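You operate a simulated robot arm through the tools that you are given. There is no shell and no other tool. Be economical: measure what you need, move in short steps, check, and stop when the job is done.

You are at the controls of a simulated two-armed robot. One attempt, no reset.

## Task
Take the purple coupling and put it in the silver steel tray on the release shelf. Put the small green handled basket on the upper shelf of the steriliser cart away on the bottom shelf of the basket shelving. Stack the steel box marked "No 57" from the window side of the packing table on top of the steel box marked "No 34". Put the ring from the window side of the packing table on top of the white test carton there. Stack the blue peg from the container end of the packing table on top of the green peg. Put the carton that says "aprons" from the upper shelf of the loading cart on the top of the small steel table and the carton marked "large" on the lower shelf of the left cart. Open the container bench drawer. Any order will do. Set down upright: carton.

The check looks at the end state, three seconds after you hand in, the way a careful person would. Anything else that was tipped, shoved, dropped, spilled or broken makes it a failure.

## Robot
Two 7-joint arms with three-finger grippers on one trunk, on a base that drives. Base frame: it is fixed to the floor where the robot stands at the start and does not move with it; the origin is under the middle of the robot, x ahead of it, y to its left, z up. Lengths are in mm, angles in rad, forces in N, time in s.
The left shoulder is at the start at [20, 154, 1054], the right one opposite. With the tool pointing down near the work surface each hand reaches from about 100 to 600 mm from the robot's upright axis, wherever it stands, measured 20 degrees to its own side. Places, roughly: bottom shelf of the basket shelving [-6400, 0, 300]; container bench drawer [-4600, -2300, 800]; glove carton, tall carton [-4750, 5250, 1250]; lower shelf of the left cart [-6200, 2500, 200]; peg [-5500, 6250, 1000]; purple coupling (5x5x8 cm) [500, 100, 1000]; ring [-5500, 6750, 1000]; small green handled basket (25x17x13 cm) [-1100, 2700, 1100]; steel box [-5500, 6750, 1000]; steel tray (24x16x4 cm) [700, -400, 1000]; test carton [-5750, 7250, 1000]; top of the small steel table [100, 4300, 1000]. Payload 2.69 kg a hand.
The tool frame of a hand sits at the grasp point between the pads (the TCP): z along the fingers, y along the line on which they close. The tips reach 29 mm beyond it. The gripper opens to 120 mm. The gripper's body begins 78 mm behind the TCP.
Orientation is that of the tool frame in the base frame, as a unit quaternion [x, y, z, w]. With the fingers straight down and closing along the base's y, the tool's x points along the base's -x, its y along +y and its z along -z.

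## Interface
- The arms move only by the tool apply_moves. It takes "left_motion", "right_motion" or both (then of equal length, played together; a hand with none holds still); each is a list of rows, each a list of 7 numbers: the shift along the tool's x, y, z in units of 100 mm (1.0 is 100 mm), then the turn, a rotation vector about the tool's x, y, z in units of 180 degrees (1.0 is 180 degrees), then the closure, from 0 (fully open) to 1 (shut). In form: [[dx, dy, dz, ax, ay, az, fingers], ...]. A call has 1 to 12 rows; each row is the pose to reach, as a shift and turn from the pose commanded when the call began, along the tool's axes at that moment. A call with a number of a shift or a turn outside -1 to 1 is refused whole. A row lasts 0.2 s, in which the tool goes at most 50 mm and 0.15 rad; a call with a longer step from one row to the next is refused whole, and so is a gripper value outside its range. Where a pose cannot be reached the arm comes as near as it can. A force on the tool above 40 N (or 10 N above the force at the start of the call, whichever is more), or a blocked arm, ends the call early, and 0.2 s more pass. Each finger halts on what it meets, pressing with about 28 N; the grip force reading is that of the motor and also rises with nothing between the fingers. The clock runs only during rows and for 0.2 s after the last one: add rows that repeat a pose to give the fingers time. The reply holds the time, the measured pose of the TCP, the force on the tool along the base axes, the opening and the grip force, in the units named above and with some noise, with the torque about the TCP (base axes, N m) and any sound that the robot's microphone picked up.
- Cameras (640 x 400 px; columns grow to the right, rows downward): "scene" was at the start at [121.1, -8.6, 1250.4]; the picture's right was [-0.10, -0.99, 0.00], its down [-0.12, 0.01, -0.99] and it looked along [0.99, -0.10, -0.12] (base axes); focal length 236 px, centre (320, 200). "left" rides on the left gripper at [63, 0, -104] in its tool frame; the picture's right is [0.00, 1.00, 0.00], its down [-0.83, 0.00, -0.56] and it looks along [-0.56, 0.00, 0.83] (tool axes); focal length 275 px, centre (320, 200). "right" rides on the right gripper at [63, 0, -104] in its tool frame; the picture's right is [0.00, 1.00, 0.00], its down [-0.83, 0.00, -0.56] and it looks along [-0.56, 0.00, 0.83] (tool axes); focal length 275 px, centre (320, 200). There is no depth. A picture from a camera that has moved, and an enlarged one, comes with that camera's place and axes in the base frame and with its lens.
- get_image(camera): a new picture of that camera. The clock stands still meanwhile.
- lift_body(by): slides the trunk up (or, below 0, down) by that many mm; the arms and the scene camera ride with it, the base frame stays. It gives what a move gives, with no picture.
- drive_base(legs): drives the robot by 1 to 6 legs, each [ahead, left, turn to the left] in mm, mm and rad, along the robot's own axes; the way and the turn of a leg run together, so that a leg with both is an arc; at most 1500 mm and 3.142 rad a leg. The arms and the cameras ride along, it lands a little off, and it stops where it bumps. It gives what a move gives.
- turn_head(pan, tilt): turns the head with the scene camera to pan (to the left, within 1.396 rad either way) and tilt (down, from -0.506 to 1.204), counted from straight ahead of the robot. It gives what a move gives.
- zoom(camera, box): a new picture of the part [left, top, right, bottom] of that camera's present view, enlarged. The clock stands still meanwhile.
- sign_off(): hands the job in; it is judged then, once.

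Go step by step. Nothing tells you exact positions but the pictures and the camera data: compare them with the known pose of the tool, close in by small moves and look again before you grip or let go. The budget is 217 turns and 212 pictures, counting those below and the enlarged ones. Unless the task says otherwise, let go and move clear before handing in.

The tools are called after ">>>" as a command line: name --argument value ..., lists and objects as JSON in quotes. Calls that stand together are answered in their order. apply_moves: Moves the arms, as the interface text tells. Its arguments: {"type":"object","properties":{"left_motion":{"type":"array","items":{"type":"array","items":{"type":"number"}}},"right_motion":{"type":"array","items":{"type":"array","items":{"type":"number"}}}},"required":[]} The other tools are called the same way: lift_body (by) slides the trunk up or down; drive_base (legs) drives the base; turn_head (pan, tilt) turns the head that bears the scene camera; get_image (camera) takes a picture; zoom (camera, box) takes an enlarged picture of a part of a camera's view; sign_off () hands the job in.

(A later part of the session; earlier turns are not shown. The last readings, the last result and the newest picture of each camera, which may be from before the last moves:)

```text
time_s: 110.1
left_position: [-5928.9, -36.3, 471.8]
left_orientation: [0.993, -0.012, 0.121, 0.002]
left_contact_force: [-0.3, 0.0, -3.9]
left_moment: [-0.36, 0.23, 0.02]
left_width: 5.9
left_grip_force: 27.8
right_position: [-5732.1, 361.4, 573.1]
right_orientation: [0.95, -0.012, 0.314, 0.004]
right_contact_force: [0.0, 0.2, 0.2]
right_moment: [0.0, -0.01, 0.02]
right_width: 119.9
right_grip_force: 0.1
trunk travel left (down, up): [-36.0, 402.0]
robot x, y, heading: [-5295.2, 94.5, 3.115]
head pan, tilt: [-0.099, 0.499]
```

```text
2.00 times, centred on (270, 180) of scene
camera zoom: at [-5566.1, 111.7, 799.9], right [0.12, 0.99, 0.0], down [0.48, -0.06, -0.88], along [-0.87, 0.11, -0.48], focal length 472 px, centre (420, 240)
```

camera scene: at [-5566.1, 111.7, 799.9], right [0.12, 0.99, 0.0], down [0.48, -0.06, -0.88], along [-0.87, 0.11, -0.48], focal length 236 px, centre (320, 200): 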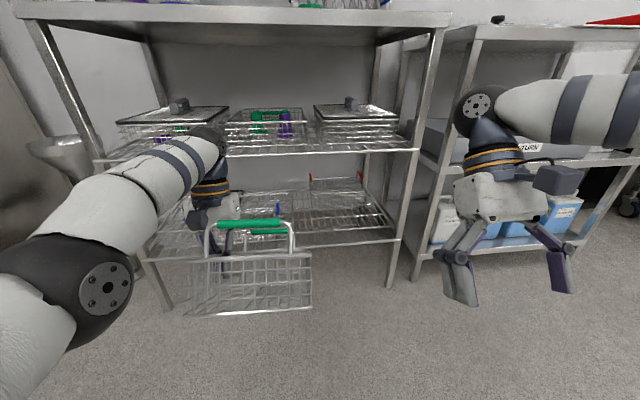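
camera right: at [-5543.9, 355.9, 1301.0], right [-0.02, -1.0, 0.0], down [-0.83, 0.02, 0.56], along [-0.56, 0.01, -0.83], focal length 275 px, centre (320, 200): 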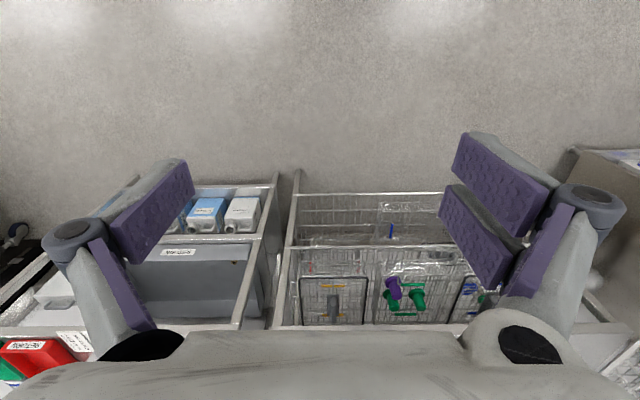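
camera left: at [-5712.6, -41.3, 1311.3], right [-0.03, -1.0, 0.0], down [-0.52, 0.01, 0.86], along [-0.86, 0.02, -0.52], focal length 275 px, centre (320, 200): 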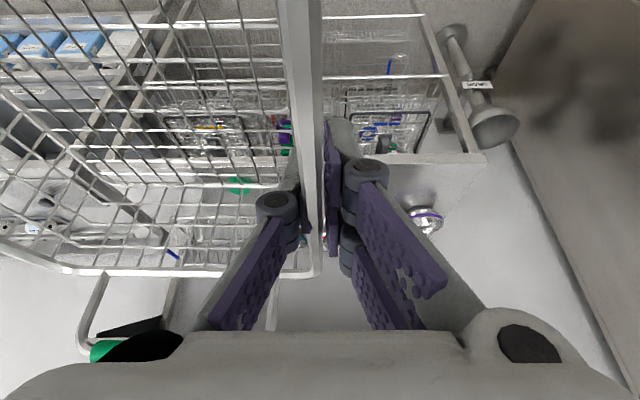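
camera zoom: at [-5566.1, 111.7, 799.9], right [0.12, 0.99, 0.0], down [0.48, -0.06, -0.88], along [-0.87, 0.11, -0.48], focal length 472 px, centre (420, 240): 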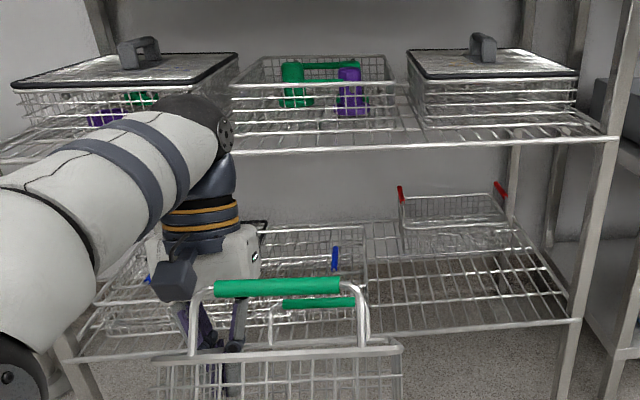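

Lowering makes the trunk lean forward, so the hand and basket are now pitched nose-down by about 39°. I level the basket again by turning the hand, and look.

>>> apply_moves --left_motion '[[0, 0, 0, 0, -0.04, 0, 1], [0, 0, 0, 0, -0.08, 0, 1], [0, 0, 0, 0, -0.12, 0, 1], [0, 0, 0, 0, -0.16, 0, 1], [0, 0, 0, 0, -0.2, 0, 1], [0, 0, 0, 0, -0.22, 0, 1], [0, 0, 0, 0, -0.22, 0, 1]]'

>>> drive_base --legs '[[0, -255, 0.03]]'

>>> get_image --camera "scene"

>>> get_image --camera "left"

```text
time_s: 111.1
left_position: [-6001.3, -18.8, 509.1]
left_orientation: [0.998, -0.012, -0.059, 0.004]
left_contact_force: [-2.3, -1.2, -2.1]
left_moment: [-0.31, 0.1, 0.05]
left_width: 6.0
left_grip_force: 28.0
left hand out of reach, approached as far as the arm can: row 1, 2, 3, 4, 5
right_position: [-5732.7, 360.6, 573.9]
right_orientation: [0.949, -0.012, 0.314, 0.004]
right_contact_force: [-0.3, 0.2, -0.3]
right_moment: [0.04, -0.1, 0.06]
right_width: 120.1
right_grip_force: 0.0
trunk travel left (down, up): [-36.0, 402.0]
robot x, y, heading: [-5297.1, 96.3, 3.116]
head pan, tilt: [-0.099, 0.499]
stopped in row 5 (left hand): the force on the tool passed its limit at 51 N (the readings are from after the stop); the commanded pose is now the measured one
```

```text
time_s: 113.7
left_position: [-5995.0, 213.4, 512.6]
left_orientation: [0.998, 0.003, -0.063, 0.003]
left_contact_force: [-0.1, -0.1, -4.4]
left_moment: [-0.34, 0.21, -0.03]
left_width: 6.0
left_grip_force: 28.2
right_position: [-5739.0, 600.5, 573.3]
right_orientation: [0.95, 0.003, 0.312, -0.001]
right_contact_force: [0.2, -0.2, 0.2]
right_moment: [0.0, 0.03, 0.0]
right_width: 120.1
right_grip_force: 0.0
trunk travel left (down, up): [-36.0, 402.0]
robot x, y, heading: [-5293.3, 347.3, -3.136]
head pan, tilt: [-0.099, 0.499]
```

```text
152 pictures are left
camera scene: at [-5563.8, 356.7, 799.9], right [0.09, 1.0, 0.0], down [0.48, -0.04, -0.88], along [-0.87, 0.08, -0.48], focal length 236 px, centre (320, 200)
```

scene: 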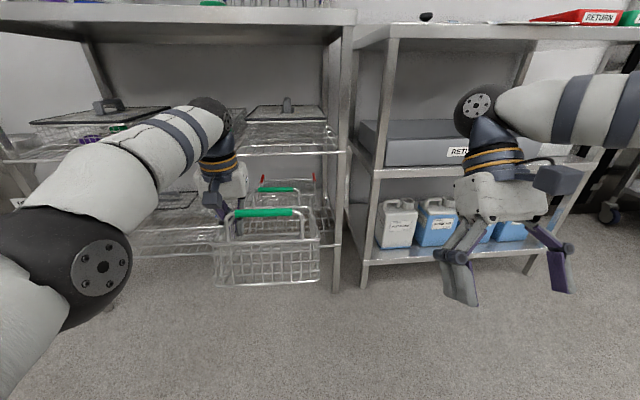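

```text
151 pictures are left
camera left: at [-5920.1, 215.7, 607.5], right [0.0, -1.0, 0.01], down [-0.76, 0.0, 0.66], along [-0.66, -0.01, -0.76], focal length 275 px, centre (320, 200)
```

left: 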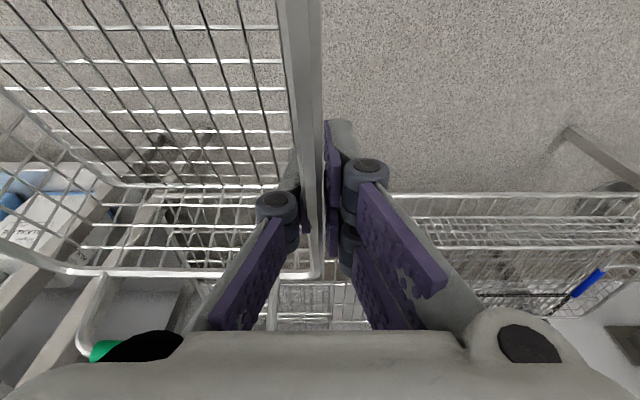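

The arm was simply at full stretch, so the levelling stopped early. The basket is still held, tipped about 19° forward, so I bring the hand back towards the robot and lower while levelling.

>>> apply_moves --left_motion '[[0.3, 0, 0.1, 0, 0, 0, 1], [0.6, 0, 0.3, 0, 0, 0, 1], [0.9, 0, 0.5, 0, 0, 0, 1], [1.0, 0, 0.6, 0, -0.03, 0, 1], [1.0, 0, 0.6, 0, -0.07, 0, 1], [1.0, 0, 0.6, 0, -0.105, 0, 1], [1.0, 0, 0.6, 0, -0.105, 0, 1]]'

>>> get_image --camera "left"

>>> get_image --camera "scene"

```text
time_s: 115.3
left_position: [-6055.2, 253.9, 445.3]
left_orientation: [0.977, 0.002, -0.213, 0.003]
left_contact_force: [-0.6, 0.0, -4.6]
left_moment: [-0.37, 0.17, 0.04]
left_width: 5.9
left_grip_force: 28.2
left hand out of reach, approached as far as the arm can: row 1, 2, 3, 4, 5, 6, 7
right_position: [-5737.9, 601.7, 573.8]
right_orientation: [0.95, 0.003, 0.313, -0.001]
right_contact_force: [-0.1, 0.3, -0.2]
right_moment: [0.01, -0.02, -0.03]
right_width: 119.8
right_grip_force: 0.3
trunk travel left (down, up): [-36.0, 402.0]
robot x, y, heading: [-5294.9, 347.5, -3.138]
head pan, tilt: [-0.099, 0.499]
```

```text
150 pictures are left
camera left: at [-5955.6, 255.8, 513.5], right [0.0, -1.0, 0.01], down [-0.52, 0.01, 0.85], along [-0.85, -0.01, -0.52], focal length 275 px, centre (320, 200)
```

left: 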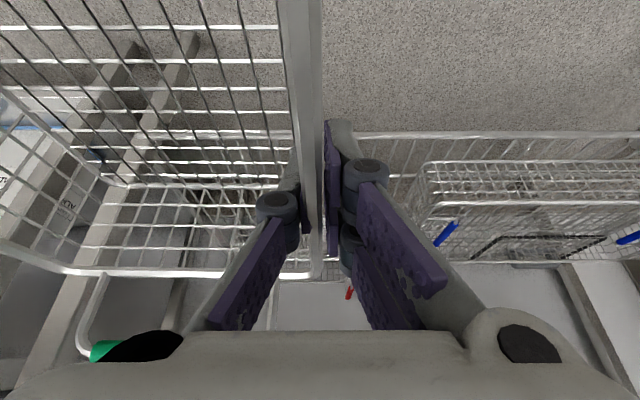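

```text
149 pictures are left
camera scene: at [-5563.9, 356.7, 799.9], right [0.09, 1.0, 0.0], down [0.48, -0.04, -0.88], along [-0.87, 0.08, -0.48], focal length 236 px, centre (320, 200)
```

scene: 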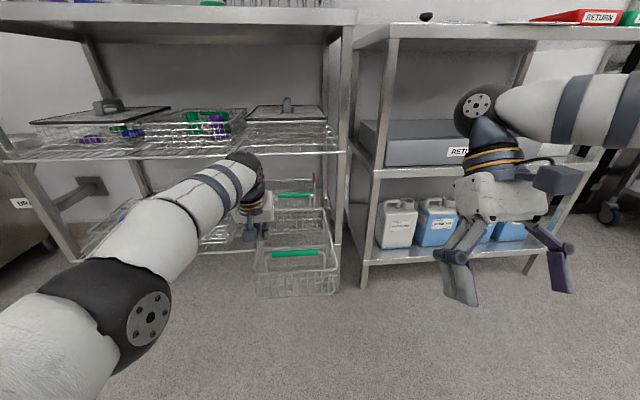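

The basket is level again, ahead of the free spot (y 254–420). I lower the hand in front of the shelf in small steps.

>>> apply_moves --left_motion '[[0.1, 0, 0.22, 0, 0, 0, 1], [0.2, 0, 0.44, 0, 0, 0, 1], [0.3, 0, 0.65, 0, 0, 0, 1], [0.3, 0, 0.65, 0, 0, 0, 1]]'

>>> get_image --camera "scene"

```text
time_s: 116.3
left_position: [-6055.9, 248.3, 370.3]
left_orientation: [0.974, 0.003, -0.226, 0.004]
left_contact_force: [-0.1, -0.3, -4.7]
left_moment: [-0.34, 0.13, -0.01]
left_width: 6.0
left_grip_force: 28.0
left hand out of reach, approached as far as the arm can: row 1
right_position: [-5738.0, 601.1, 574.3]
right_orientation: [0.95, 0.003, 0.313, -0.001]
right_contact_force: [0.4, 0.3, 0.0]
right_moment: [0.03, 0.01, 0.0]
right_width: 120.3
right_grip_force: 0.2
trunk travel left (down, up): [-36.0, 402.0]
robot x, y, heading: [-5295.3, 348.1, -3.134]
head pan, tilt: [-0.099, 0.499]
```

```text
148 pictures are left
camera scene: at [-5563.9, 356.7, 799.9], right [0.09, 1.0, 0.0], down [0.48, -0.04, -0.88], along [-0.87, 0.08, -0.48], focal length 236 px, centre (320, 200)
```

scene: 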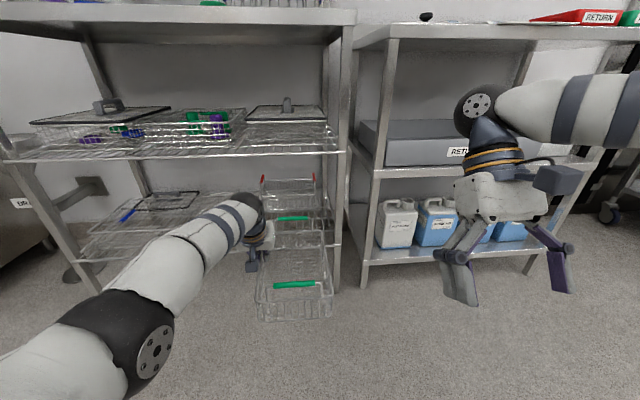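

Lowering works cleanly. I lower 60 mm more, then drive forward 200 mm so the far end enters over the shelf, and check height.

>>> apply_moves --left_motion '[[0.1, 0, 0.2, 0, 0, 0, 1], [0.2, 0, 0.4, 0, 0, 0, 1], [0.26, 0, 0.54, 0, 0, 0, 1], [0.26, 0, 0.54, 0, 0, 0, 1]]'

>>> get_image --camera "left"

>>> zoom --camera "scene" --box '[220, 150, 360, 330]'

```text
time_s: 117.3
left_position: [-6045.5, 239.9, 311.0]
left_orientation: [0.974, 0.004, -0.225, 0.005]
left_contact_force: [-0.6, -0.4, -4.4]
left_moment: [-0.36, 0.18, -0.01]
left_width: 5.8
left_grip_force: 28.1
left hand out of reach, approached as far as the arm can: row 2, 3, 4
right_position: [-5737.6, 599.5, 574.5]
right_orientation: [0.95, 0.002, 0.313, -0.001]
right_contact_force: [-0.5, -0.7, -0.4]
right_moment: [0.01, -0.03, -0.02]
right_width: 120.0
right_grip_force: 0.0
trunk travel left (down, up): [-36.0, 402.0]
robot x, y, heading: [-5291.4, 349.7, -3.136]
head pan, tilt: [-0.099, 0.499]
```

```text
147 pictures are left
camera left: at [-5943.4, 241.2, 376.5], right [0.0, -1.0, 0.01], down [-0.5, 0.01, 0.86], along [-0.86, -0.01, -0.5], focal length 275 px, centre (320, 200)
```

left: 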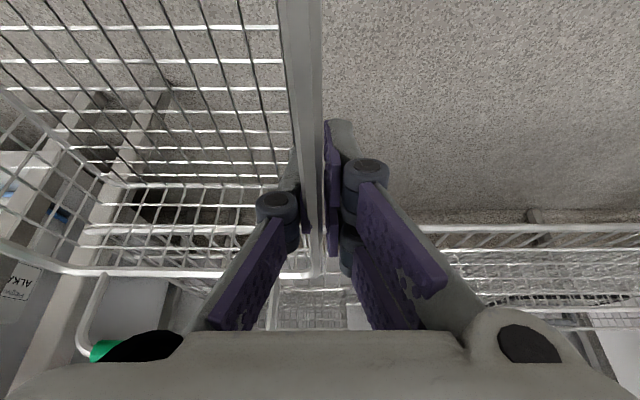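

```text
2.22 times, centred on (290, 240) of scene
camera zoom: at [-5563.9, 356.7, 799.9], right [0.09, 1.0, 0.0], down [0.48, -0.04, -0.88], along [-0.87, 0.08, -0.48], focal length 524 px, centre (387, 111)
```

zoom: 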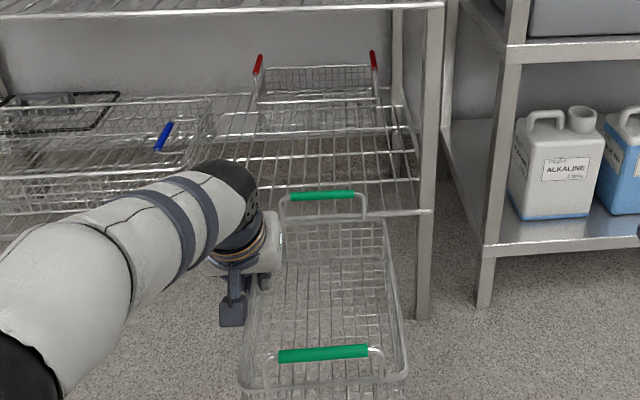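

The basket's bottom is near the front bar height (about z 230–255), so I raise it 20 mm before driving in 210 mm.

>>> apply_moves --left_motion '[[-0.1, 0, -0.2, 0, 0, 0, 1], [-0.1, 0, -0.2, 0, 0, 0, 1]]'

>>> drive_base --legs '[[210, 0, 0]]'

>>> get_image --camera "left"

>>> get_image --camera "scene"

```text
time_s: 117.9
left_position: [-6046.9, 238.8, 333.1]
left_orientation: [0.974, 0.003, -0.226, 0.004]
left_contact_force: [-0.5, 0.0, -3.9]
left_moment: [-0.37, 0.13, 0.0]
left_width: 6.1
left_grip_force: 28.2
right_position: [-5737.4, 601.2, 575.6]
right_orientation: [0.949, 0.004, 0.314, -0.002]
right_contact_force: [0.4, -0.1, -0.7]
right_moment: [0.04, 0.01, 0.02]
right_width: 120.0
right_grip_force: 0.1
trunk travel left (down, up): [-36.0, 402.0]
robot x, y, heading: [-5295.2, 346.6, -3.139]
head pan, tilt: [-0.099, 0.499]
```

```text
time_s: 119.5
left_position: [-6254.6, 239.2, 333.0]
left_orientation: [0.974, 0.003, -0.225, 0.003]
left_contact_force: [0.0, -0.4, -4.0]
left_moment: [-0.35, 0.17, 0.04]
left_width: 6.0
left_grip_force: 28.1
right_position: [-5945.7, 600.7, 573.9]
right_orientation: [0.95, 0.003, 0.313, -0.002]
right_contact_force: [0.6, -0.1, 0.5]
right_moment: [0.06, 0.0, 0.03]
right_width: 120.0
right_grip_force: 0.0
trunk travel left (down, up): [-36.0, 402.0]
robot x, y, heading: [-5498.6, 345.5, -3.136]
head pan, tilt: [-0.099, 0.499]
```

```text
145 pictures are left
camera left: at [-6152.4, 240.6, 398.3], right [0.0, -1.0, 0.01], down [-0.5, 0.01, 0.86], along [-0.86, -0.01, -0.5], focal length 275 px, centre (320, 200)
```

left: 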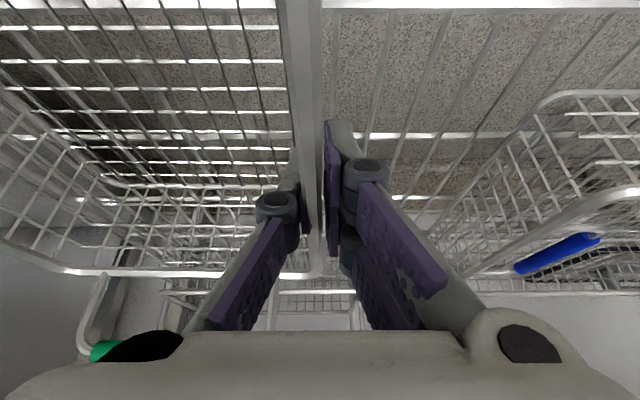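

```text
144 pictures are left
camera scene: at [-5772.0, 355.9, 799.9], right [0.09, 1.0, 0.0], down [0.48, -0.05, -0.88], along [-0.87, 0.08, -0.48], focal length 236 px, centre (320, 200)
```

scene: 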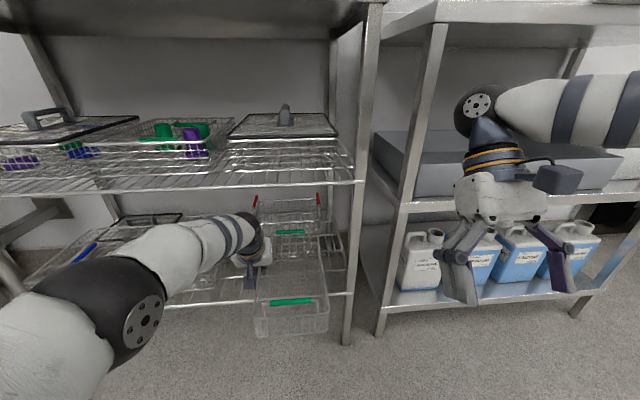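

The front bar is at x about -6225, z about 240. I advance another 45 mm and then lower until the basket touches the shelf.

>>> drive_base --legs '[[45, 0, 0]]'

>>> apply_moves --left_motion '[[0.08, 0, 0.17, 0, 0, 0, 1], [0.13, 0, 0.27, 0, 0, 0, 1], [0.13, 0, 0.27, 0, 0, 0, 1]]'

>>> zoom --camera "scene" --box '[220, 190, 360, 340]'

```text
time_s: 120.4
left_position: [-6301.4, 237.9, 333.3]
left_orientation: [0.974, 0.002, -0.225, 0.004]
left_contact_force: [1.0, -0.3, -4.0]
left_moment: [-0.35, 0.15, 0.02]
left_width: 6.0
left_grip_force: 27.6
right_position: [-5990.6, 600.2, 574.7]
right_orientation: [0.949, 0.002, 0.314, -0.001]
right_contact_force: [0.3, -0.7, -0.1]
right_moment: [0.01, 0.04, 0.01]
right_width: 120.0
right_grip_force: 0.1
trunk travel left (down, up): [-36.0, 402.0]
robot x, y, heading: [-5549.2, 348.8, -3.136]
head pan, tilt: [-0.099, 0.499]
```

```text
time_s: 121.2
left_position: [-6300.8, 239.0, 309.0]
left_orientation: [0.973, 0.002, -0.231, 0.003]
left_contact_force: [-5.7, 5.6, 23.9]
left_moment: [0.18, 0.51, 0.14]
left_width: 5.9
left_grip_force: 28.4
left hand out of reach, approached as far as the arm can: row 2, 3
right_position: [-5989.6, 600.2, 574.5]
right_orientation: [0.95, 0.002, 0.312, 0.0]
right_contact_force: [-0.4, 0.0, 0.7]
right_moment: [-0.01, -0.05, -0.02]
right_width: 120.2
right_grip_force: 0.1
trunk travel left (down, up): [-36.0, 402.0]
robot x, y, heading: [-5547.3, 345.9, -3.137]
head pan, tilt: [-0.099, 0.499]
```

```text
2.67 times, centred on (290, 265) of scene
camera zoom: at [-5816.2, 356.2, 800.5], right [0.1, 1.0, 0.0], down [0.47, -0.05, -0.88], along [-0.87, 0.08, -0.48], focal length 629 px, centre (400, 27)
```

zoom: 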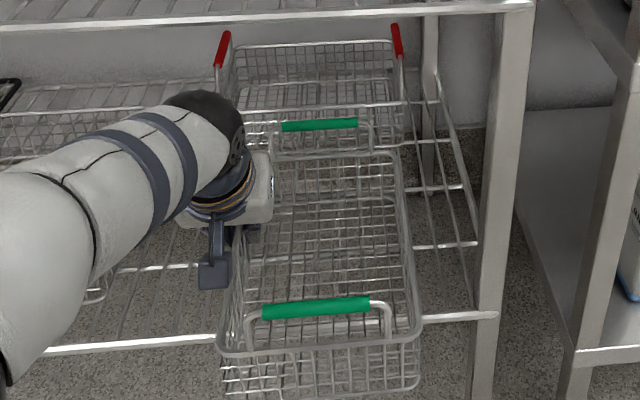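

The basket rests on the shelf, about 165 mm of it inside. I ease pressure, open the fingers, shift slightly left, and rise while drawing back.

>>> apply_moves --left_motion '[[-0.013, 0, -0.027, 0, 0, 0, 1], [-0.013, 0, -0.027, 0, 0, 0, 0.75], [-0.013, 0, -0.027, 0, 0, 0, 0.5], [-0.013, 0, -0.027, 0, 0, 0, 0.5], [-0.013, 0.2, -0.027, 0, 0, 0, 0.5], [0.05, 0.2, -0.25, 0, 0, 0, 0.5], [0.1, 0.2, -0.48, 0, 0, 0, 0.5], [0.155, 0.2, -0.69, 0, 0, 0, 0.5], [0.155, 0.2, -0.69, 0, 0, 0, 0.5]]'

>>> get_image --camera "left"

>>> zoom --camera "scene" --box '[220, 190, 360, 340]'

```text
time_s: 123.2
left_position: [-6252.0, 217.9, 359.0]
left_orientation: [0.974, 0.002, -0.227, 0.004]
left_contact_force: [0.3, 1.1, -0.6]
left_moment: [-0.01, 0.04, 0.0]
left_width: 60.0
left_grip_force: 0.0
right_position: [-5991.1, 600.3, 573.9]
right_orientation: [0.95, 0.002, 0.313, -0.001]
right_contact_force: [-0.1, -0.2, 0.2]
right_moment: [-0.05, 0.01, 0.0]
right_width: 120.1
right_grip_force: 0.1
trunk travel left (down, up): [-36.0, 402.0]
robot x, y, heading: [-5548.9, 345.8, -3.139]
head pan, tilt: [-0.099, 0.499]
```

```text
142 pictures are left
camera left: at [-6149.9, 219.6, 423.7], right [0.0, -1.0, 0.01], down [-0.5, 0.01, 0.87], along [-0.87, -0.01, -0.5], focal length 275 px, centre (320, 200)
```

left: 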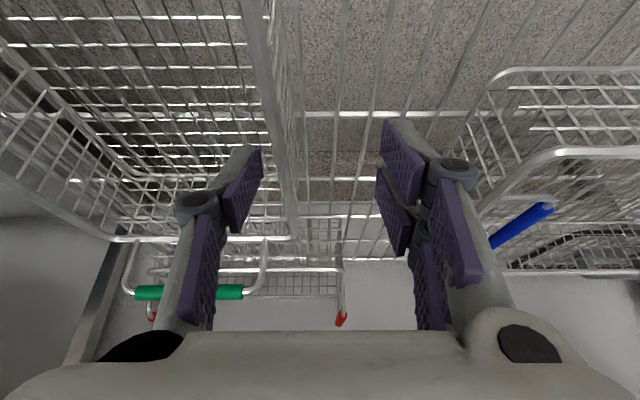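

```text
2.67 times, centred on (290, 265) of scene
camera zoom: at [-5817.5, 355.8, 800.0], right [0.1, 1.0, 0.0], down [0.48, -0.05, -0.88], along [-0.87, 0.08, -0.48], focal length 629 px, centre (400, 27)
```

zoom: 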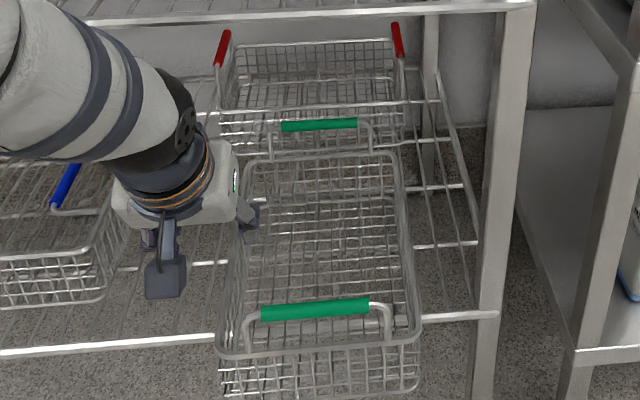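

The basket is stable with about 75 mm overhanging. I'll push it in by the middle of its near wall with closed fingers, so I back out, shift right to its centreline, close and lower.

>>> drive_base --legs '[[-175, 0, 0], [0, -105, 0]]'

>>> apply_moves --left_motion '[[0.1, 0, 0.2, 0, 0, 0, 0.8], [0.2, 0, 0.4, 0, 0, 0, 1], [0.22, 0, 0.45, 0, 0, 0, 1], [0.22, 0, 0.45, 0, 0, 0, 1]]'

>>> get_image --camera "left"

>>> get_image --camera "scene"

```text
time_s: 125.8
left_position: [-6079.0, 324.9, 357.9]
left_orientation: [0.974, 0.003, -0.225, 0.004]
left_contact_force: [0.2, -1.1, 0.9]
left_moment: [0.0, 0.0, 0.0]
left_width: 59.9
left_grip_force: 0.0
right_position: [-5817.8, 706.7, 574.1]
right_orientation: [0.95, 0.003, 0.313, 0.0]
right_contact_force: [0.1, 0.4, -0.7]
right_moment: [0.0, 0.01, 0.01]
right_width: 120.0
right_grip_force: 0.1
trunk travel left (down, up): [-36.0, 402.0]
robot x, y, heading: [-5376.1, 452.1, -3.138]
head pan, tilt: [-0.099, 0.499]
```

```text
time_s: 126.8
left_position: [-6080.9, 323.5, 307.7]
left_orientation: [0.974, 0.003, -0.226, 0.004]
left_contact_force: [-0.5, -0.6, -0.1]
left_moment: [0.01, 0.01, -0.02]
left_width: 0.0
left_grip_force: 28.3
right_position: [-5818.4, 706.8, 574.3]
right_orientation: [0.95, 0.002, 0.313, -0.001]
right_contact_force: [-1.2, -0.3, 0.3]
right_moment: [0.02, -0.05, 0.03]
right_width: 120.2
right_grip_force: 0.1
trunk travel left (down, up): [-36.0, 402.0]
robot x, y, heading: [-5374.9, 454.3, -3.134]
head pan, tilt: [-0.099, 0.499]
```

```text
140 pictures are left
camera left: at [-5978.1, 325.5, 373.7], right [0.0, -1.0, 0.01], down [-0.5, 0.01, 0.86], along [-0.86, -0.01, -0.5], focal length 275 px, centre (320, 200)
```

left: 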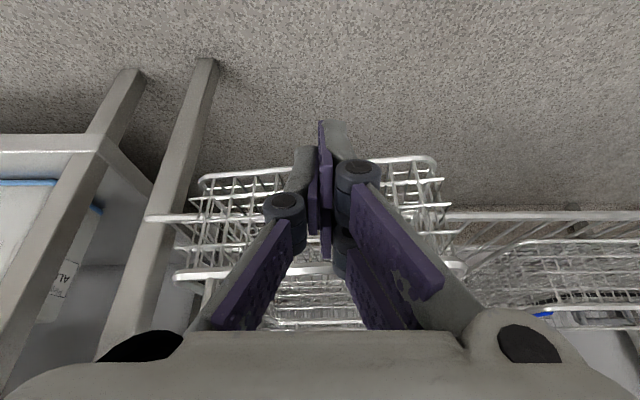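

```text
139 pictures are left
camera scene: at [-5644.5, 462.3, 800.0], right [0.09, 1.0, 0.0], down [0.48, -0.05, -0.88], along [-0.87, 0.08, -0.48], focal length 236 px, centre (320, 200)
```

scene: 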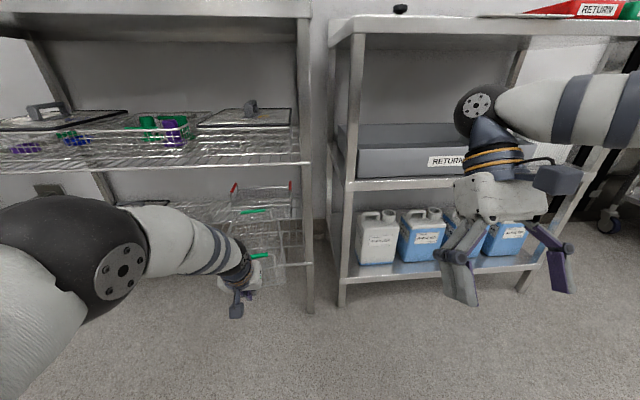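

The fingers are lined up with the middle of the basket's near wall. I drive forward 110 mm to slide it in.

>>> drive_base --legs '[[110, 0, 0]]'

>>> get_image --camera "left"

>>> zoom --camera "scene" --box '[180, 160, 340, 320]'

```text
time_s: 128.0
left_position: [-6189.7, 321.9, 308.4]
left_orientation: [0.974, 0.004, -0.226, 0.004]
left_contact_force: [-0.1, -0.3, -0.2]
left_moment: [-0.05, 0.02, -0.01]
left_width: 0.1
left_grip_force: 28.1
right_position: [-5926.9, 705.5, 573.7]
right_orientation: [0.95, 0.004, 0.313, -0.001]
right_contact_force: [0.0, 0.1, -0.4]
right_moment: [0.0, 0.01, 0.02]
right_width: 119.9
right_grip_force: 0.1
trunk travel left (down, up): [-36.0, 402.0]
robot x, y, heading: [-5483.8, 454.5, -3.128]
head pan, tilt: [-0.099, 0.499]
```

```text
138 pictures are left
camera left: at [-6086.6, 323.6, 374.0], right [0.01, -1.0, 0.01], down [-0.5, 0.0, 0.86], along [-0.86, -0.01, -0.5], focal length 275 px, centre (320, 200)
```

left: 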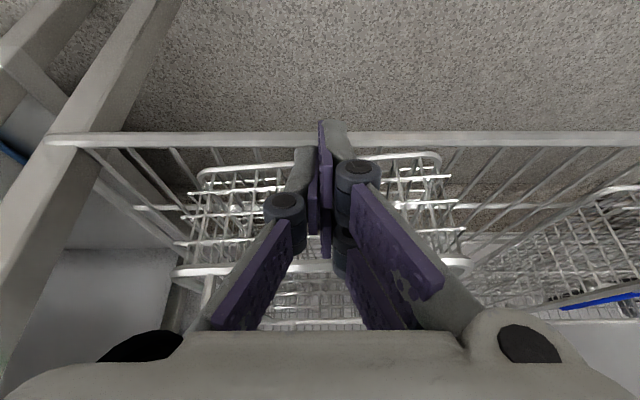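

```text
2.50 times, centred on (260, 240) of scene
camera zoom: at [-5753.1, 461.2, 800.0], right [0.09, 1.0, 0.0], down [0.48, -0.04, -0.88], along [-0.87, 0.08, -0.48], focal length 590 px, centre (470, 100)
```

zoom: 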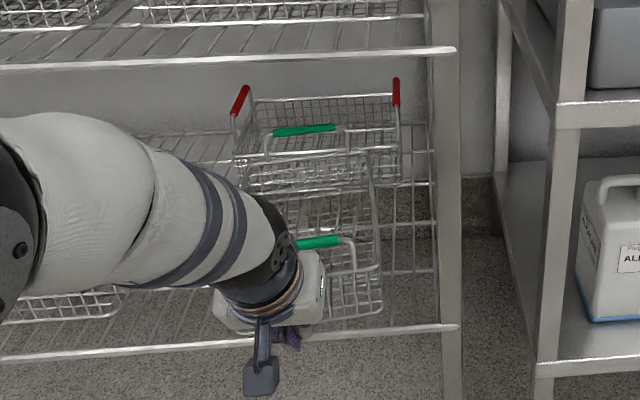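

The basket now stands fully on the shelf, just behind the front bar. I back off and zoom in to check the gap to the red-handled basket.

>>> drive_base --legs '[[-120, 0, 0], [0, 200, 0]]'

>>> turn_head --pan -0.02 --tilt 0.5

>>> zoom --camera "scene" --box '[250, 150, 400, 290]'

```text
time_s: 131.0
left_position: [-6067.4, 121.9, 307.9]
left_orientation: [0.974, 0.004, -0.226, 0.005]
left_contact_force: [-0.6, -0.6, -0.5]
left_moment: [0.01, -0.02, 0.01]
left_width: 0.0
left_grip_force: 28.1
right_position: [-5805.4, 506.4, 574.2]
right_orientation: [0.949, 0.004, 0.314, 0.0]
right_contact_force: [0.3, 0.1, -0.1]
right_moment: [0.0, -0.02, 0.02]
right_width: 120.1
right_grip_force: 0.0
trunk travel left (down, up): [-36.0, 402.0]
robot x, y, heading: [-5365.7, 252.9, -3.137]
head pan, tilt: [-0.099, 0.499]
```

```text
time_s: 131.6
left_position: [-6066.3, 121.2, 308.8]
left_orientation: [0.974, 0.005, -0.226, 0.004]
left_contact_force: [-0.5, 0.8, -0.3]
left_moment: [0.0, -0.03, 0.0]
left_width: 0.2
left_grip_force: 28.3
right_position: [-5805.0, 505.2, 573.9]
right_orientation: [0.95, 0.005, 0.312, -0.001]
right_contact_force: [-0.7, -0.1, -2.1]
right_moment: [0.01, -0.01, -0.03]
right_width: 120.0
right_grip_force: 0.1
trunk travel left (down, up): [-36.0, 402.0]
robot x, y, heading: [-5364.3, 251.5, -3.132]
head pan, tilt: [-0.019, 0.499]
```

```text
2.86 times, centred on (325, 220) of scene
camera zoom: at [-5631.1, 254.6, 800.0], right [0.01, 1.0, 0.0], down [0.48, -0.01, -0.88], along [-0.88, 0.01, -0.48], focal length 674 px, centre (306, 143)
```

zoom: 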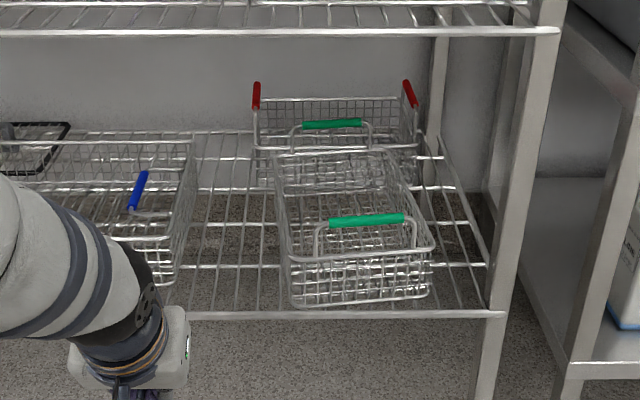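

The basket stands upright on the bottom shelf. I back away, raise the trunk, and drive towards the container bench, looking for its drawer.

>>> drive_base --legs '[[-765, 0, 0]]'

>>> lift_body --by 380

>>> drive_base --legs '[[0, 0, 1.571]]'

>>> turn_head --pan 0 --tilt 0.25

>>> get_image --camera "scene"

```text
time_s: 135.8
left_position: [-5296.8, 130.0, 308.1]
left_orientation: [0.974, 0.003, -0.225, 0.004]
left_contact_force: [-0.1, -0.4, 0.3]
left_moment: [-0.01, 0.02, 0.03]
left_width: 0.0
left_grip_force: 27.4
right_position: [-5033.8, 512.7, 573.8]
right_orientation: [0.95, 0.003, 0.313, -0.001]
right_contact_force: [0.0, 0.6, 0.6]
right_moment: [0.01, 0.0, -0.01]
right_width: 120.2
right_grip_force: 0.1
trunk travel left (down, up): [-36.0, 402.0]
robot x, y, heading: [-4587.6, 261.8, -3.138]
head pan, tilt: [-0.019, 0.499]
```

```text
time_s: 139.5
left_position: [-5331.8, 129.0, 976.6]
left_orientation: [0.907, 0.002, -0.421, 0.004]
left_contact_force: [0.3, 0.7, 0.1]
left_moment: [0.01, 0.02, 0.0]
left_width: 0.2
left_grip_force: 27.9
right_position: [-5028.0, 512.2, 990.7]
right_orientation: [0.962, 0.003, 0.273, -0.001]
right_contact_force: [-0.2, 0.1, -0.8]
right_moment: [-0.03, -0.03, 0.02]
right_width: 120.1
right_grip_force: 0.0
trunk travel left (down, up): [-416.0, 22.0]
robot x, y, heading: [-4587.9, 265.4, -3.139]
head pan, tilt: [-0.019, 0.499]
```

```text
time_s: 143.7
left_position: [-4459.0, -478.4, 978.1]
left_orientation: [0.638, 0.645, -0.294, 0.301]
left_contact_force: [0.4, -0.3, 0.3]
left_moment: [0.02, -0.03, -0.01]
left_width: 0.1
left_grip_force: 27.8
right_position: [-4843.7, -177.8, 990.7]
right_orientation: [0.677, 0.684, 0.191, -0.193]
right_contact_force: [-1.2, -0.1, -0.3]
right_moment: [0.0, 0.0, 0.0]
right_width: 120.0
right_grip_force: 0.0
trunk travel left (down, up): [-416.0, 22.0]
robot x, y, heading: [-4594.7, 262.0, -1.563]
head pan, tilt: [-0.019, 0.499]
```

```text
time_s: 144.5
left_position: [-4459.8, -479.3, 977.8]
left_orientation: [0.638, 0.644, -0.295, 0.301]
left_contact_force: [-0.2, 0.9, 0.0]
left_moment: [-0.04, 0.0, -0.01]
left_width: 0.3
left_grip_force: 28.8
right_position: [-4842.9, -178.1, 991.2]
right_orientation: [0.678, 0.684, 0.191, -0.191]
right_contact_force: [0.5, -0.7, -0.1]
right_moment: [-0.01, -0.01, 0.01]
right_width: 120.1
right_grip_force: 0.1
trunk travel left (down, up): [-416.0, 22.0]
robot x, y, heading: [-4594.3, 260.6, -1.566]
head pan, tilt: [0.0, 0.25]
```

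```text
135 pictures are left
camera scene: at [-4590.6, 137.6, 1238.7], right [-1.0, -0.01, 0.0], down [0.0, 0.25, -0.97], along [0.01, -0.97, -0.25], focal length 236 px, centre (320, 200)
```

scene: 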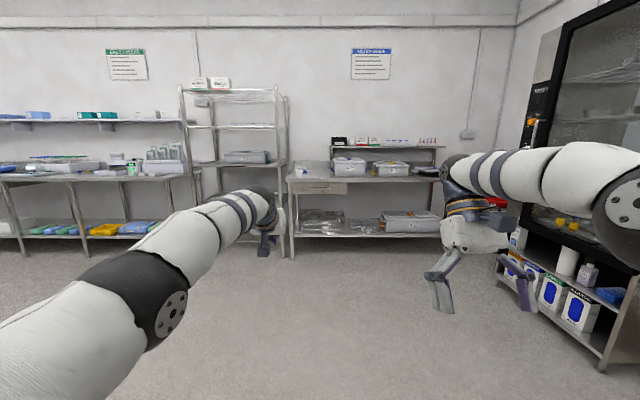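

I see the bench with containers, and a drawer under its counter at the left. I zoom in on it.

>>> zoom --camera "scene" --box '[270, 130, 450, 260]'

```text
3.08 times, centred on (360, 195) of scene
camera zoom: at [-4590.6, 137.6, 1238.7], right [-1.0, -0.01, 0.0], down [0.0, 0.25, -0.97], along [0.01, -0.97, -0.25], focal length 726 px, centre (197, 215)
```

zoom: 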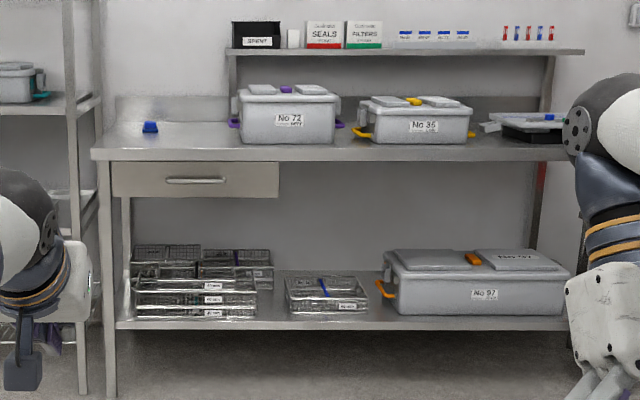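

The drawer's bar handle is straight ahead at about x -4566. I drive closer and turn the left hand to point forward with the fingers closing vertically, so it can grip the bar.

>>> drive_base --legs '[[1000, -120, 0]]'

>>> apply_moves --left_motion '[[0.1, 0, 0, -0.0145, -0.0145, 0.0398, 0.5], [0.2, 0, 0, -0.029, -0.029, 0.0797, 0.5], [0.3, 0, 0, -0.0435, -0.0435, 0.1195, 0.5], [0.4, 0, 0, -0.058, -0.058, 0.1593, 0.5], [0.5, 0, 0, -0.0725, -0.0725, 0.1992, 0.5], [0.6, 0, 0, -0.087, -0.087, 0.239, 0.5], [0.7, 0, 0, -0.1015, -0.1015, 0.2788, 0.5], [0.8, 0, 0, -0.116, -0.116, 0.3187, 0.5], [0.9, 0, 0, -0.1305, -0.1305, 0.3585, 0.5], [1.0, 0, 0, -0.145, -0.145, 0.3983, 0.5], [1.0, 0, 0, -0.1595, -0.1595, 0.4382, 0.5], [1.0, 0, 0, -0.174, -0.174, 0.478, 0.5]]'

>>> get_image --camera "scene"

>>> get_image --camera "left"

```text
time_s: 149.7
left_position: [-4545.7, -1472.4, 978.1]
left_orientation: [0.632, 0.65, -0.292, 0.303]
left_contact_force: [-0.6, -0.2, 0.2]
left_moment: [0.02, 0.0, -0.03]
left_width: 0.0
left_grip_force: 28.3
right_position: [-4936.8, -1179.3, 990.7]
right_orientation: [0.67, 0.691, 0.188, -0.194]
right_contact_force: [-0.8, 0.0, 0.0]
right_moment: [0.02, 0.01, -0.02]
right_width: 119.8
right_grip_force: 0.0
trunk travel left (down, up): [-416.0, 22.0]
robot x, y, heading: [-4695.9, -735.0, -1.548]
head pan, tilt: [0.0, 0.25]
```

```text
time_s: 152.3
left_position: [-4549.4, -1407.1, 900.6]
left_orientation: [0.707, 0.008, 0.013, 0.707]
left_contact_force: [-0.7, 0.6, -0.2]
left_moment: [-0.01, 0.03, 0.0]
left_width: 59.8
left_grip_force: 0.0
left hand out of reach, approached as far as the arm can: row 5
right_position: [-4935.8, -1178.9, 990.8]
right_orientation: [0.67, 0.69, 0.19, -0.194]
right_contact_force: [0.2, -0.2, 0.2]
right_moment: [0.03, -0.01, -0.04]
right_width: 120.1
right_grip_force: 0.1
trunk travel left (down, up): [-416.0, 22.0]
robot x, y, heading: [-4693.4, -736.8, -1.543]
head pan, tilt: [0.0, 0.25]
```

```text
133 pictures are left
camera scene: at [-4690.6, -858.6, 1238.7], right [-1.0, -0.03, 0.0], down [-0.01, 0.25, -0.97], along [0.03, -0.97, -0.25], focal length 236 px, centre (320, 200)
```

scene: 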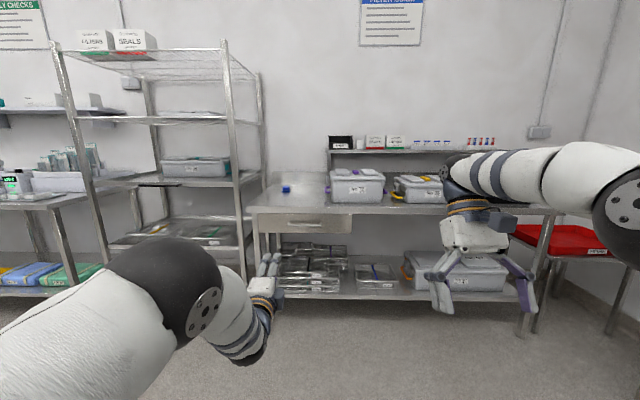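

```text
132 pictures are left
camera left: at [-4489.2, -1300.9, 902.5], right [-0.01, 0.0, 1.0], down [-0.85, 0.53, -0.01], along [-0.53, -0.85, -0.01], focal length 275 px, centre (320, 200)
```

left: 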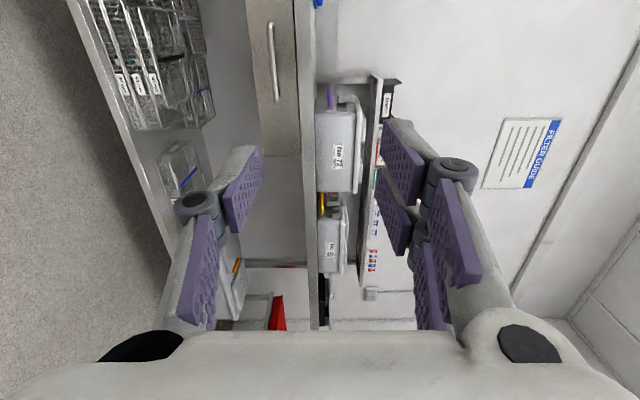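

The handle bar is at about [-4565, -2139, 771]. I lower the left hand to that height and drive up to within 90 mm of it.

>>> apply_moves --left_motion '[[0, -0.3, -0.3, 0, 0, 0, 0.4], [0, -0.6, -0.6, 0, 0, 0, 0.4], [0, -1.0, -0.8, 0, 0, 0, 0.4]]'

>>> apply_moves --left_motion '[[0, -0.3, 0, 0, 0, 0, 0.4], [0, -0.3, 0, 0, 0, 0, 0.4]]'

>>> drive_base --legs '[[690, 0, -0.025]]'

>>> get_image --camera "left"

>>> get_image --camera "scene"

```text
time_s: 153.1
left_position: [-4548.9, -1327.5, 799.8]
left_orientation: [0.707, 0.01, 0.013, 0.707]
left_contact_force: [0.8, 0.0, -0.3]
left_moment: [-0.02, -0.01, -0.02]
left_width: 71.7
left_grip_force: 0.1
right_position: [-4936.0, -1179.3, 992.1]
right_orientation: [0.67, 0.691, 0.189, -0.195]
right_contact_force: [-0.5, 0.5, -0.3]
right_moment: [0.02, -0.03, -0.01]
right_width: 120.1
right_grip_force: 0.0
trunk travel left (down, up): [-416.0, 22.0]
robot x, y, heading: [-4695.8, -735.7, -1.542]
head pan, tilt: [0.0, 0.25]
```

```text
time_s: 153.7
left_position: [-4549.4, -1327.1, 773.2]
left_orientation: [0.707, 0.009, 0.014, 0.707]
left_contact_force: [0.4, -0.1, -0.5]
left_moment: [0.0, -0.04, 0.01]
left_width: 72.1
left_grip_force: 0.1
right_position: [-4936.5, -1178.5, 992.2]
right_orientation: [0.671, 0.69, 0.19, -0.195]
right_contact_force: [-0.2, 0.1, 1.1]
right_moment: [-0.03, 0.01, 0.0]
right_width: 120.1
right_grip_force: 0.0
trunk travel left (down, up): [-416.0, 22.0]
robot x, y, heading: [-4693.5, -734.5, -1.543]
head pan, tilt: [0.0, 0.25]
```

```text
time_s: 157.4
left_position: [-4549.3, -2007.2, 771.4]
left_orientation: [0.708, 0.002, 0.007, 0.706]
left_contact_force: [0.0, -0.3, 0.0]
left_moment: [-0.01, 0.03, 0.0]
left_width: 71.8
left_grip_force: 0.0
right_position: [-4934.9, -1851.8, 991.9]
right_orientation: [0.677, 0.684, 0.191, -0.193]
right_contact_force: [0.7, 1.3, 0.7]
right_moment: [-0.02, 0.02, -0.01]
right_width: 119.9
right_grip_force: 0.1
trunk travel left (down, up): [-416.0, 22.0]
robot x, y, heading: [-4682.2, -1413.0, -1.561]
head pan, tilt: [0.0, 0.25]
```

```text
131 pictures are left
camera left: at [-4487.6, -1901.7, 771.7], right [-0.01, 0.0, 1.0], down [-0.84, 0.55, -0.01], along [-0.55, -0.84, -0.01], focal length 275 px, centre (320, 200)
```

left: 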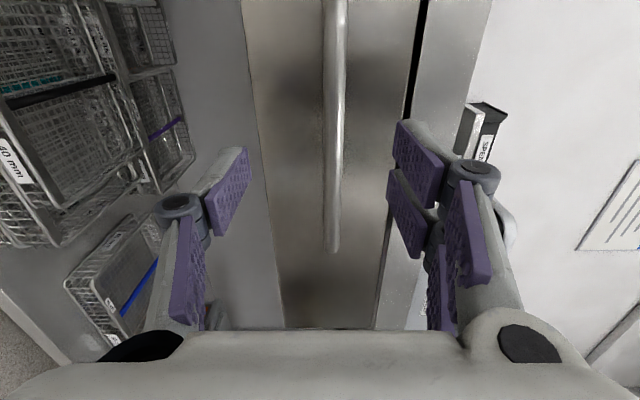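

```text
130 pictures are left
camera scene: at [-4681.2, -1535.8, 1238.7], right [-1.0, -0.01, 0.0], down [0.0, 0.25, -0.97], along [0.01, -0.97, -0.25], focal length 236 px, centre (320, 200)
```

scene: 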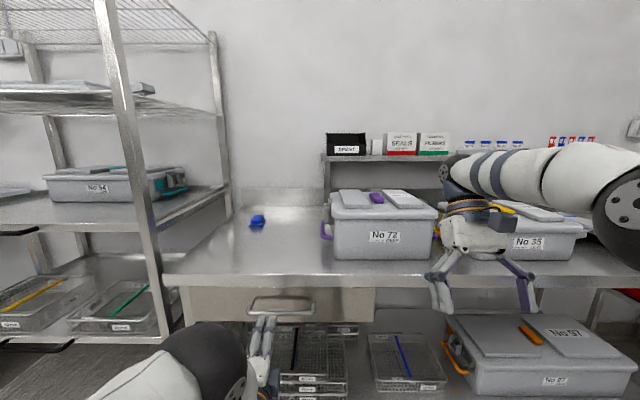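

The bar runs between the open fingers, about 8 mm above centre. I raise 8 mm, move forward 70 mm, and look.

>>> apply_moves --left_motion '[[0, 0.08, 0.2, 0, 0, 0, 0.4], [0, 0.08, 0.5, 0, 0, 0, 0.4], [0, 0.08, 0.7, 0, 0, 0, 0.4], [0, 0.08, 0.7, 0, 0, 0, 0.4]]'

>>> get_image --camera "left"

>>> zoom --camera "scene" --box '[180, 250, 400, 400]'

```text
time_s: 158.4
left_position: [-4549.3, -2077.9, 778.7]
left_orientation: [0.708, 0.002, 0.006, 0.706]
left_contact_force: [-0.2, 0.5, -0.9]
left_moment: [0.0, -0.01, 0.02]
left_width: 72.2
left_grip_force: 0.1
right_position: [-4933.1, -1850.6, 991.8]
right_orientation: [0.678, 0.683, 0.191, -0.193]
right_contact_force: [0.1, -0.4, 0.4]
right_moment: [-0.04, 0.0, 0.01]
right_width: 119.8
right_grip_force: 0.1
trunk travel left (down, up): [-416.0, 22.0]
robot x, y, heading: [-4679.4, -1412.2, -1.566]
head pan, tilt: [0.0, 0.25]
```

```text
129 pictures are left
camera left: at [-4486.9, -1971.8, 779.3], right [-0.01, 0.0, 1.0], down [-0.84, 0.55, -0.01], along [-0.55, -0.84, -0.01], focal length 275 px, centre (320, 200)
```

left: 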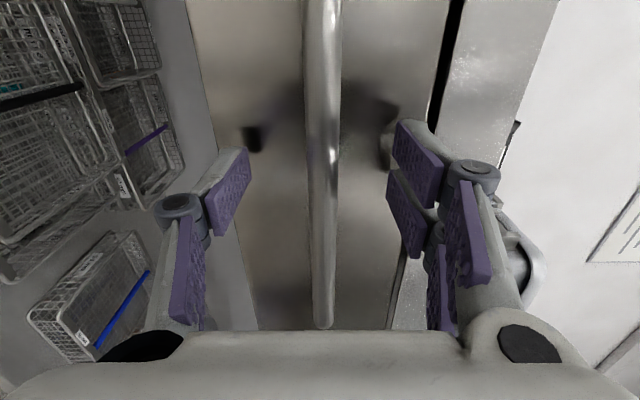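

```text
2.67 times, centred on (290, 325) of scene
camera zoom: at [-4681.2, -1535.4, 1238.8], right [-1.0, -0.01, 0.0], down [0.0, 0.25, -0.97], along [0.01, -0.97, -0.25], focal length 629 px, centre (400, -133)
```

zoom: 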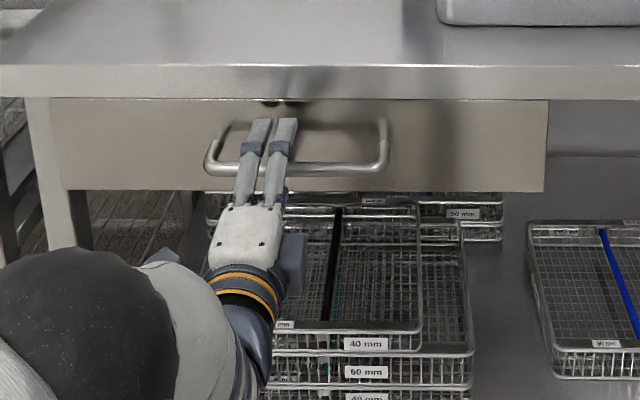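

The bar lies between the fingers right at the grasp point. I close on it.

>>> apply_moves --left_motion '[[0, 0, 0, 0, 0, 0, 0.8], [0, 0, 0, 0, 0, 0, 1], [0, 0, 0, 0, 0, 0, 1], [0, 0, 0, 0, 0, 0, 1]]'

>>> drive_base --legs '[[-100, 0, 0]]'

>>> get_image --camera "scene"

```text
time_s: 159.4
left_position: [-4547.6, -2078.3, 779.9]
left_orientation: [0.707, 0.002, 0.007, 0.708]
left_contact_force: [-0.1, -1.0, 6.1]
left_moment: [-0.06, 0.49, 0.11]
left_width: 13.0
left_grip_force: 39.8
right_position: [-4934.0, -1850.3, 991.1]
right_orientation: [0.678, 0.683, 0.191, -0.192]
right_contact_force: [0.1, 0.9, 0.4]
right_moment: [0.0, 0.0, 0.0]
right_width: 120.2
right_grip_force: 0.1
trunk travel left (down, up): [-416.0, 22.0]
robot x, y, heading: [-4680.7, -1412.6, -1.561]
head pan, tilt: [0.0, 0.25]
```

```text
time_s: 160.5
left_position: [-4548.0, -1979.0, 779.8]
left_orientation: [0.706, 0.003, 0.006, 0.708]
left_contact_force: [3.7, -1.1, 7.8]
left_moment: [-0.11, 0.41, -0.34]
left_width: 12.6
left_grip_force: 39.2
right_position: [-4934.0, -1751.7, 991.6]
right_orientation: [0.677, 0.684, 0.19, -0.192]
right_contact_force: [0.4, 0.7, 0.3]
right_moment: [-0.01, 0.01, -0.01]
right_width: 120.0
right_grip_force: 0.0
trunk travel left (down, up): [-416.0, 22.0]
robot x, y, heading: [-4680.1, -1314.0, -1.563]
head pan, tilt: [0.0, 0.25]
```

```text
127 pictures are left
camera scene: at [-4681.7, -1436.3, 1239.0], right [-1.0, -0.01, 0.0], down [0.0, 0.25, -0.97], along [0.01, -0.97, -0.25], focal length 236 px, centre (320, 200)
```

scene: 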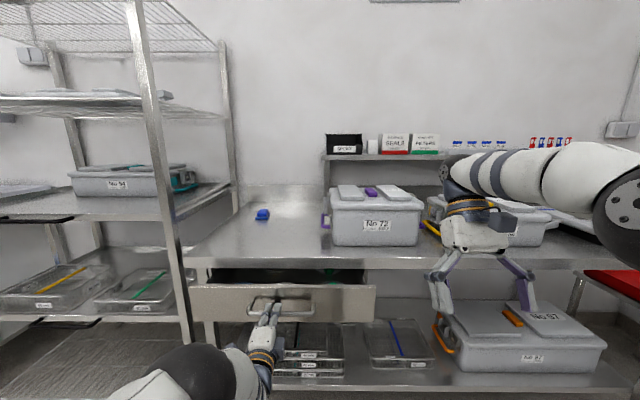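

The drawer is sliding out with the hand. I pull a further 170 mm and look.

>>> drive_base --legs '[[-170, 0, 0]]'

>>> get_image --camera "scene"

```text
time_s: 162.0
left_position: [-4549.2, -1807.8, 780.2]
left_orientation: [0.706, 0.003, 0.006, 0.708]
left_contact_force: [20.3, 0.1, 8.6]
left_moment: [-0.07, 0.3, 0.85]
left_width: 12.8
left_grip_force: 39.4
right_position: [-4936.7, -1581.7, 991.9]
right_orientation: [0.678, 0.683, 0.191, -0.193]
right_contact_force: [-0.6, 0.7, -0.4]
right_moment: [-0.04, -0.01, 0.02]
right_width: 120.1
right_grip_force: 0.0
trunk travel left (down, up): [-416.0, 22.0]
robot x, y, heading: [-4682.2, -1145.2, -1.565]
head pan, tilt: [0.0, 0.25]
```

```text
126 pictures are left
camera scene: at [-4681.3, -1265.7, 1239.0], right [-1.0, -0.01, 0.0], down [0.0, 0.25, -0.97], along [0.0, -0.97, -0.25], focal length 236 px, centre (320, 200)
```

scene: 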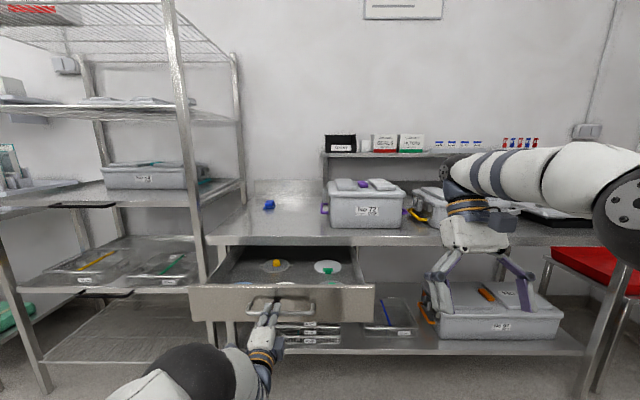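

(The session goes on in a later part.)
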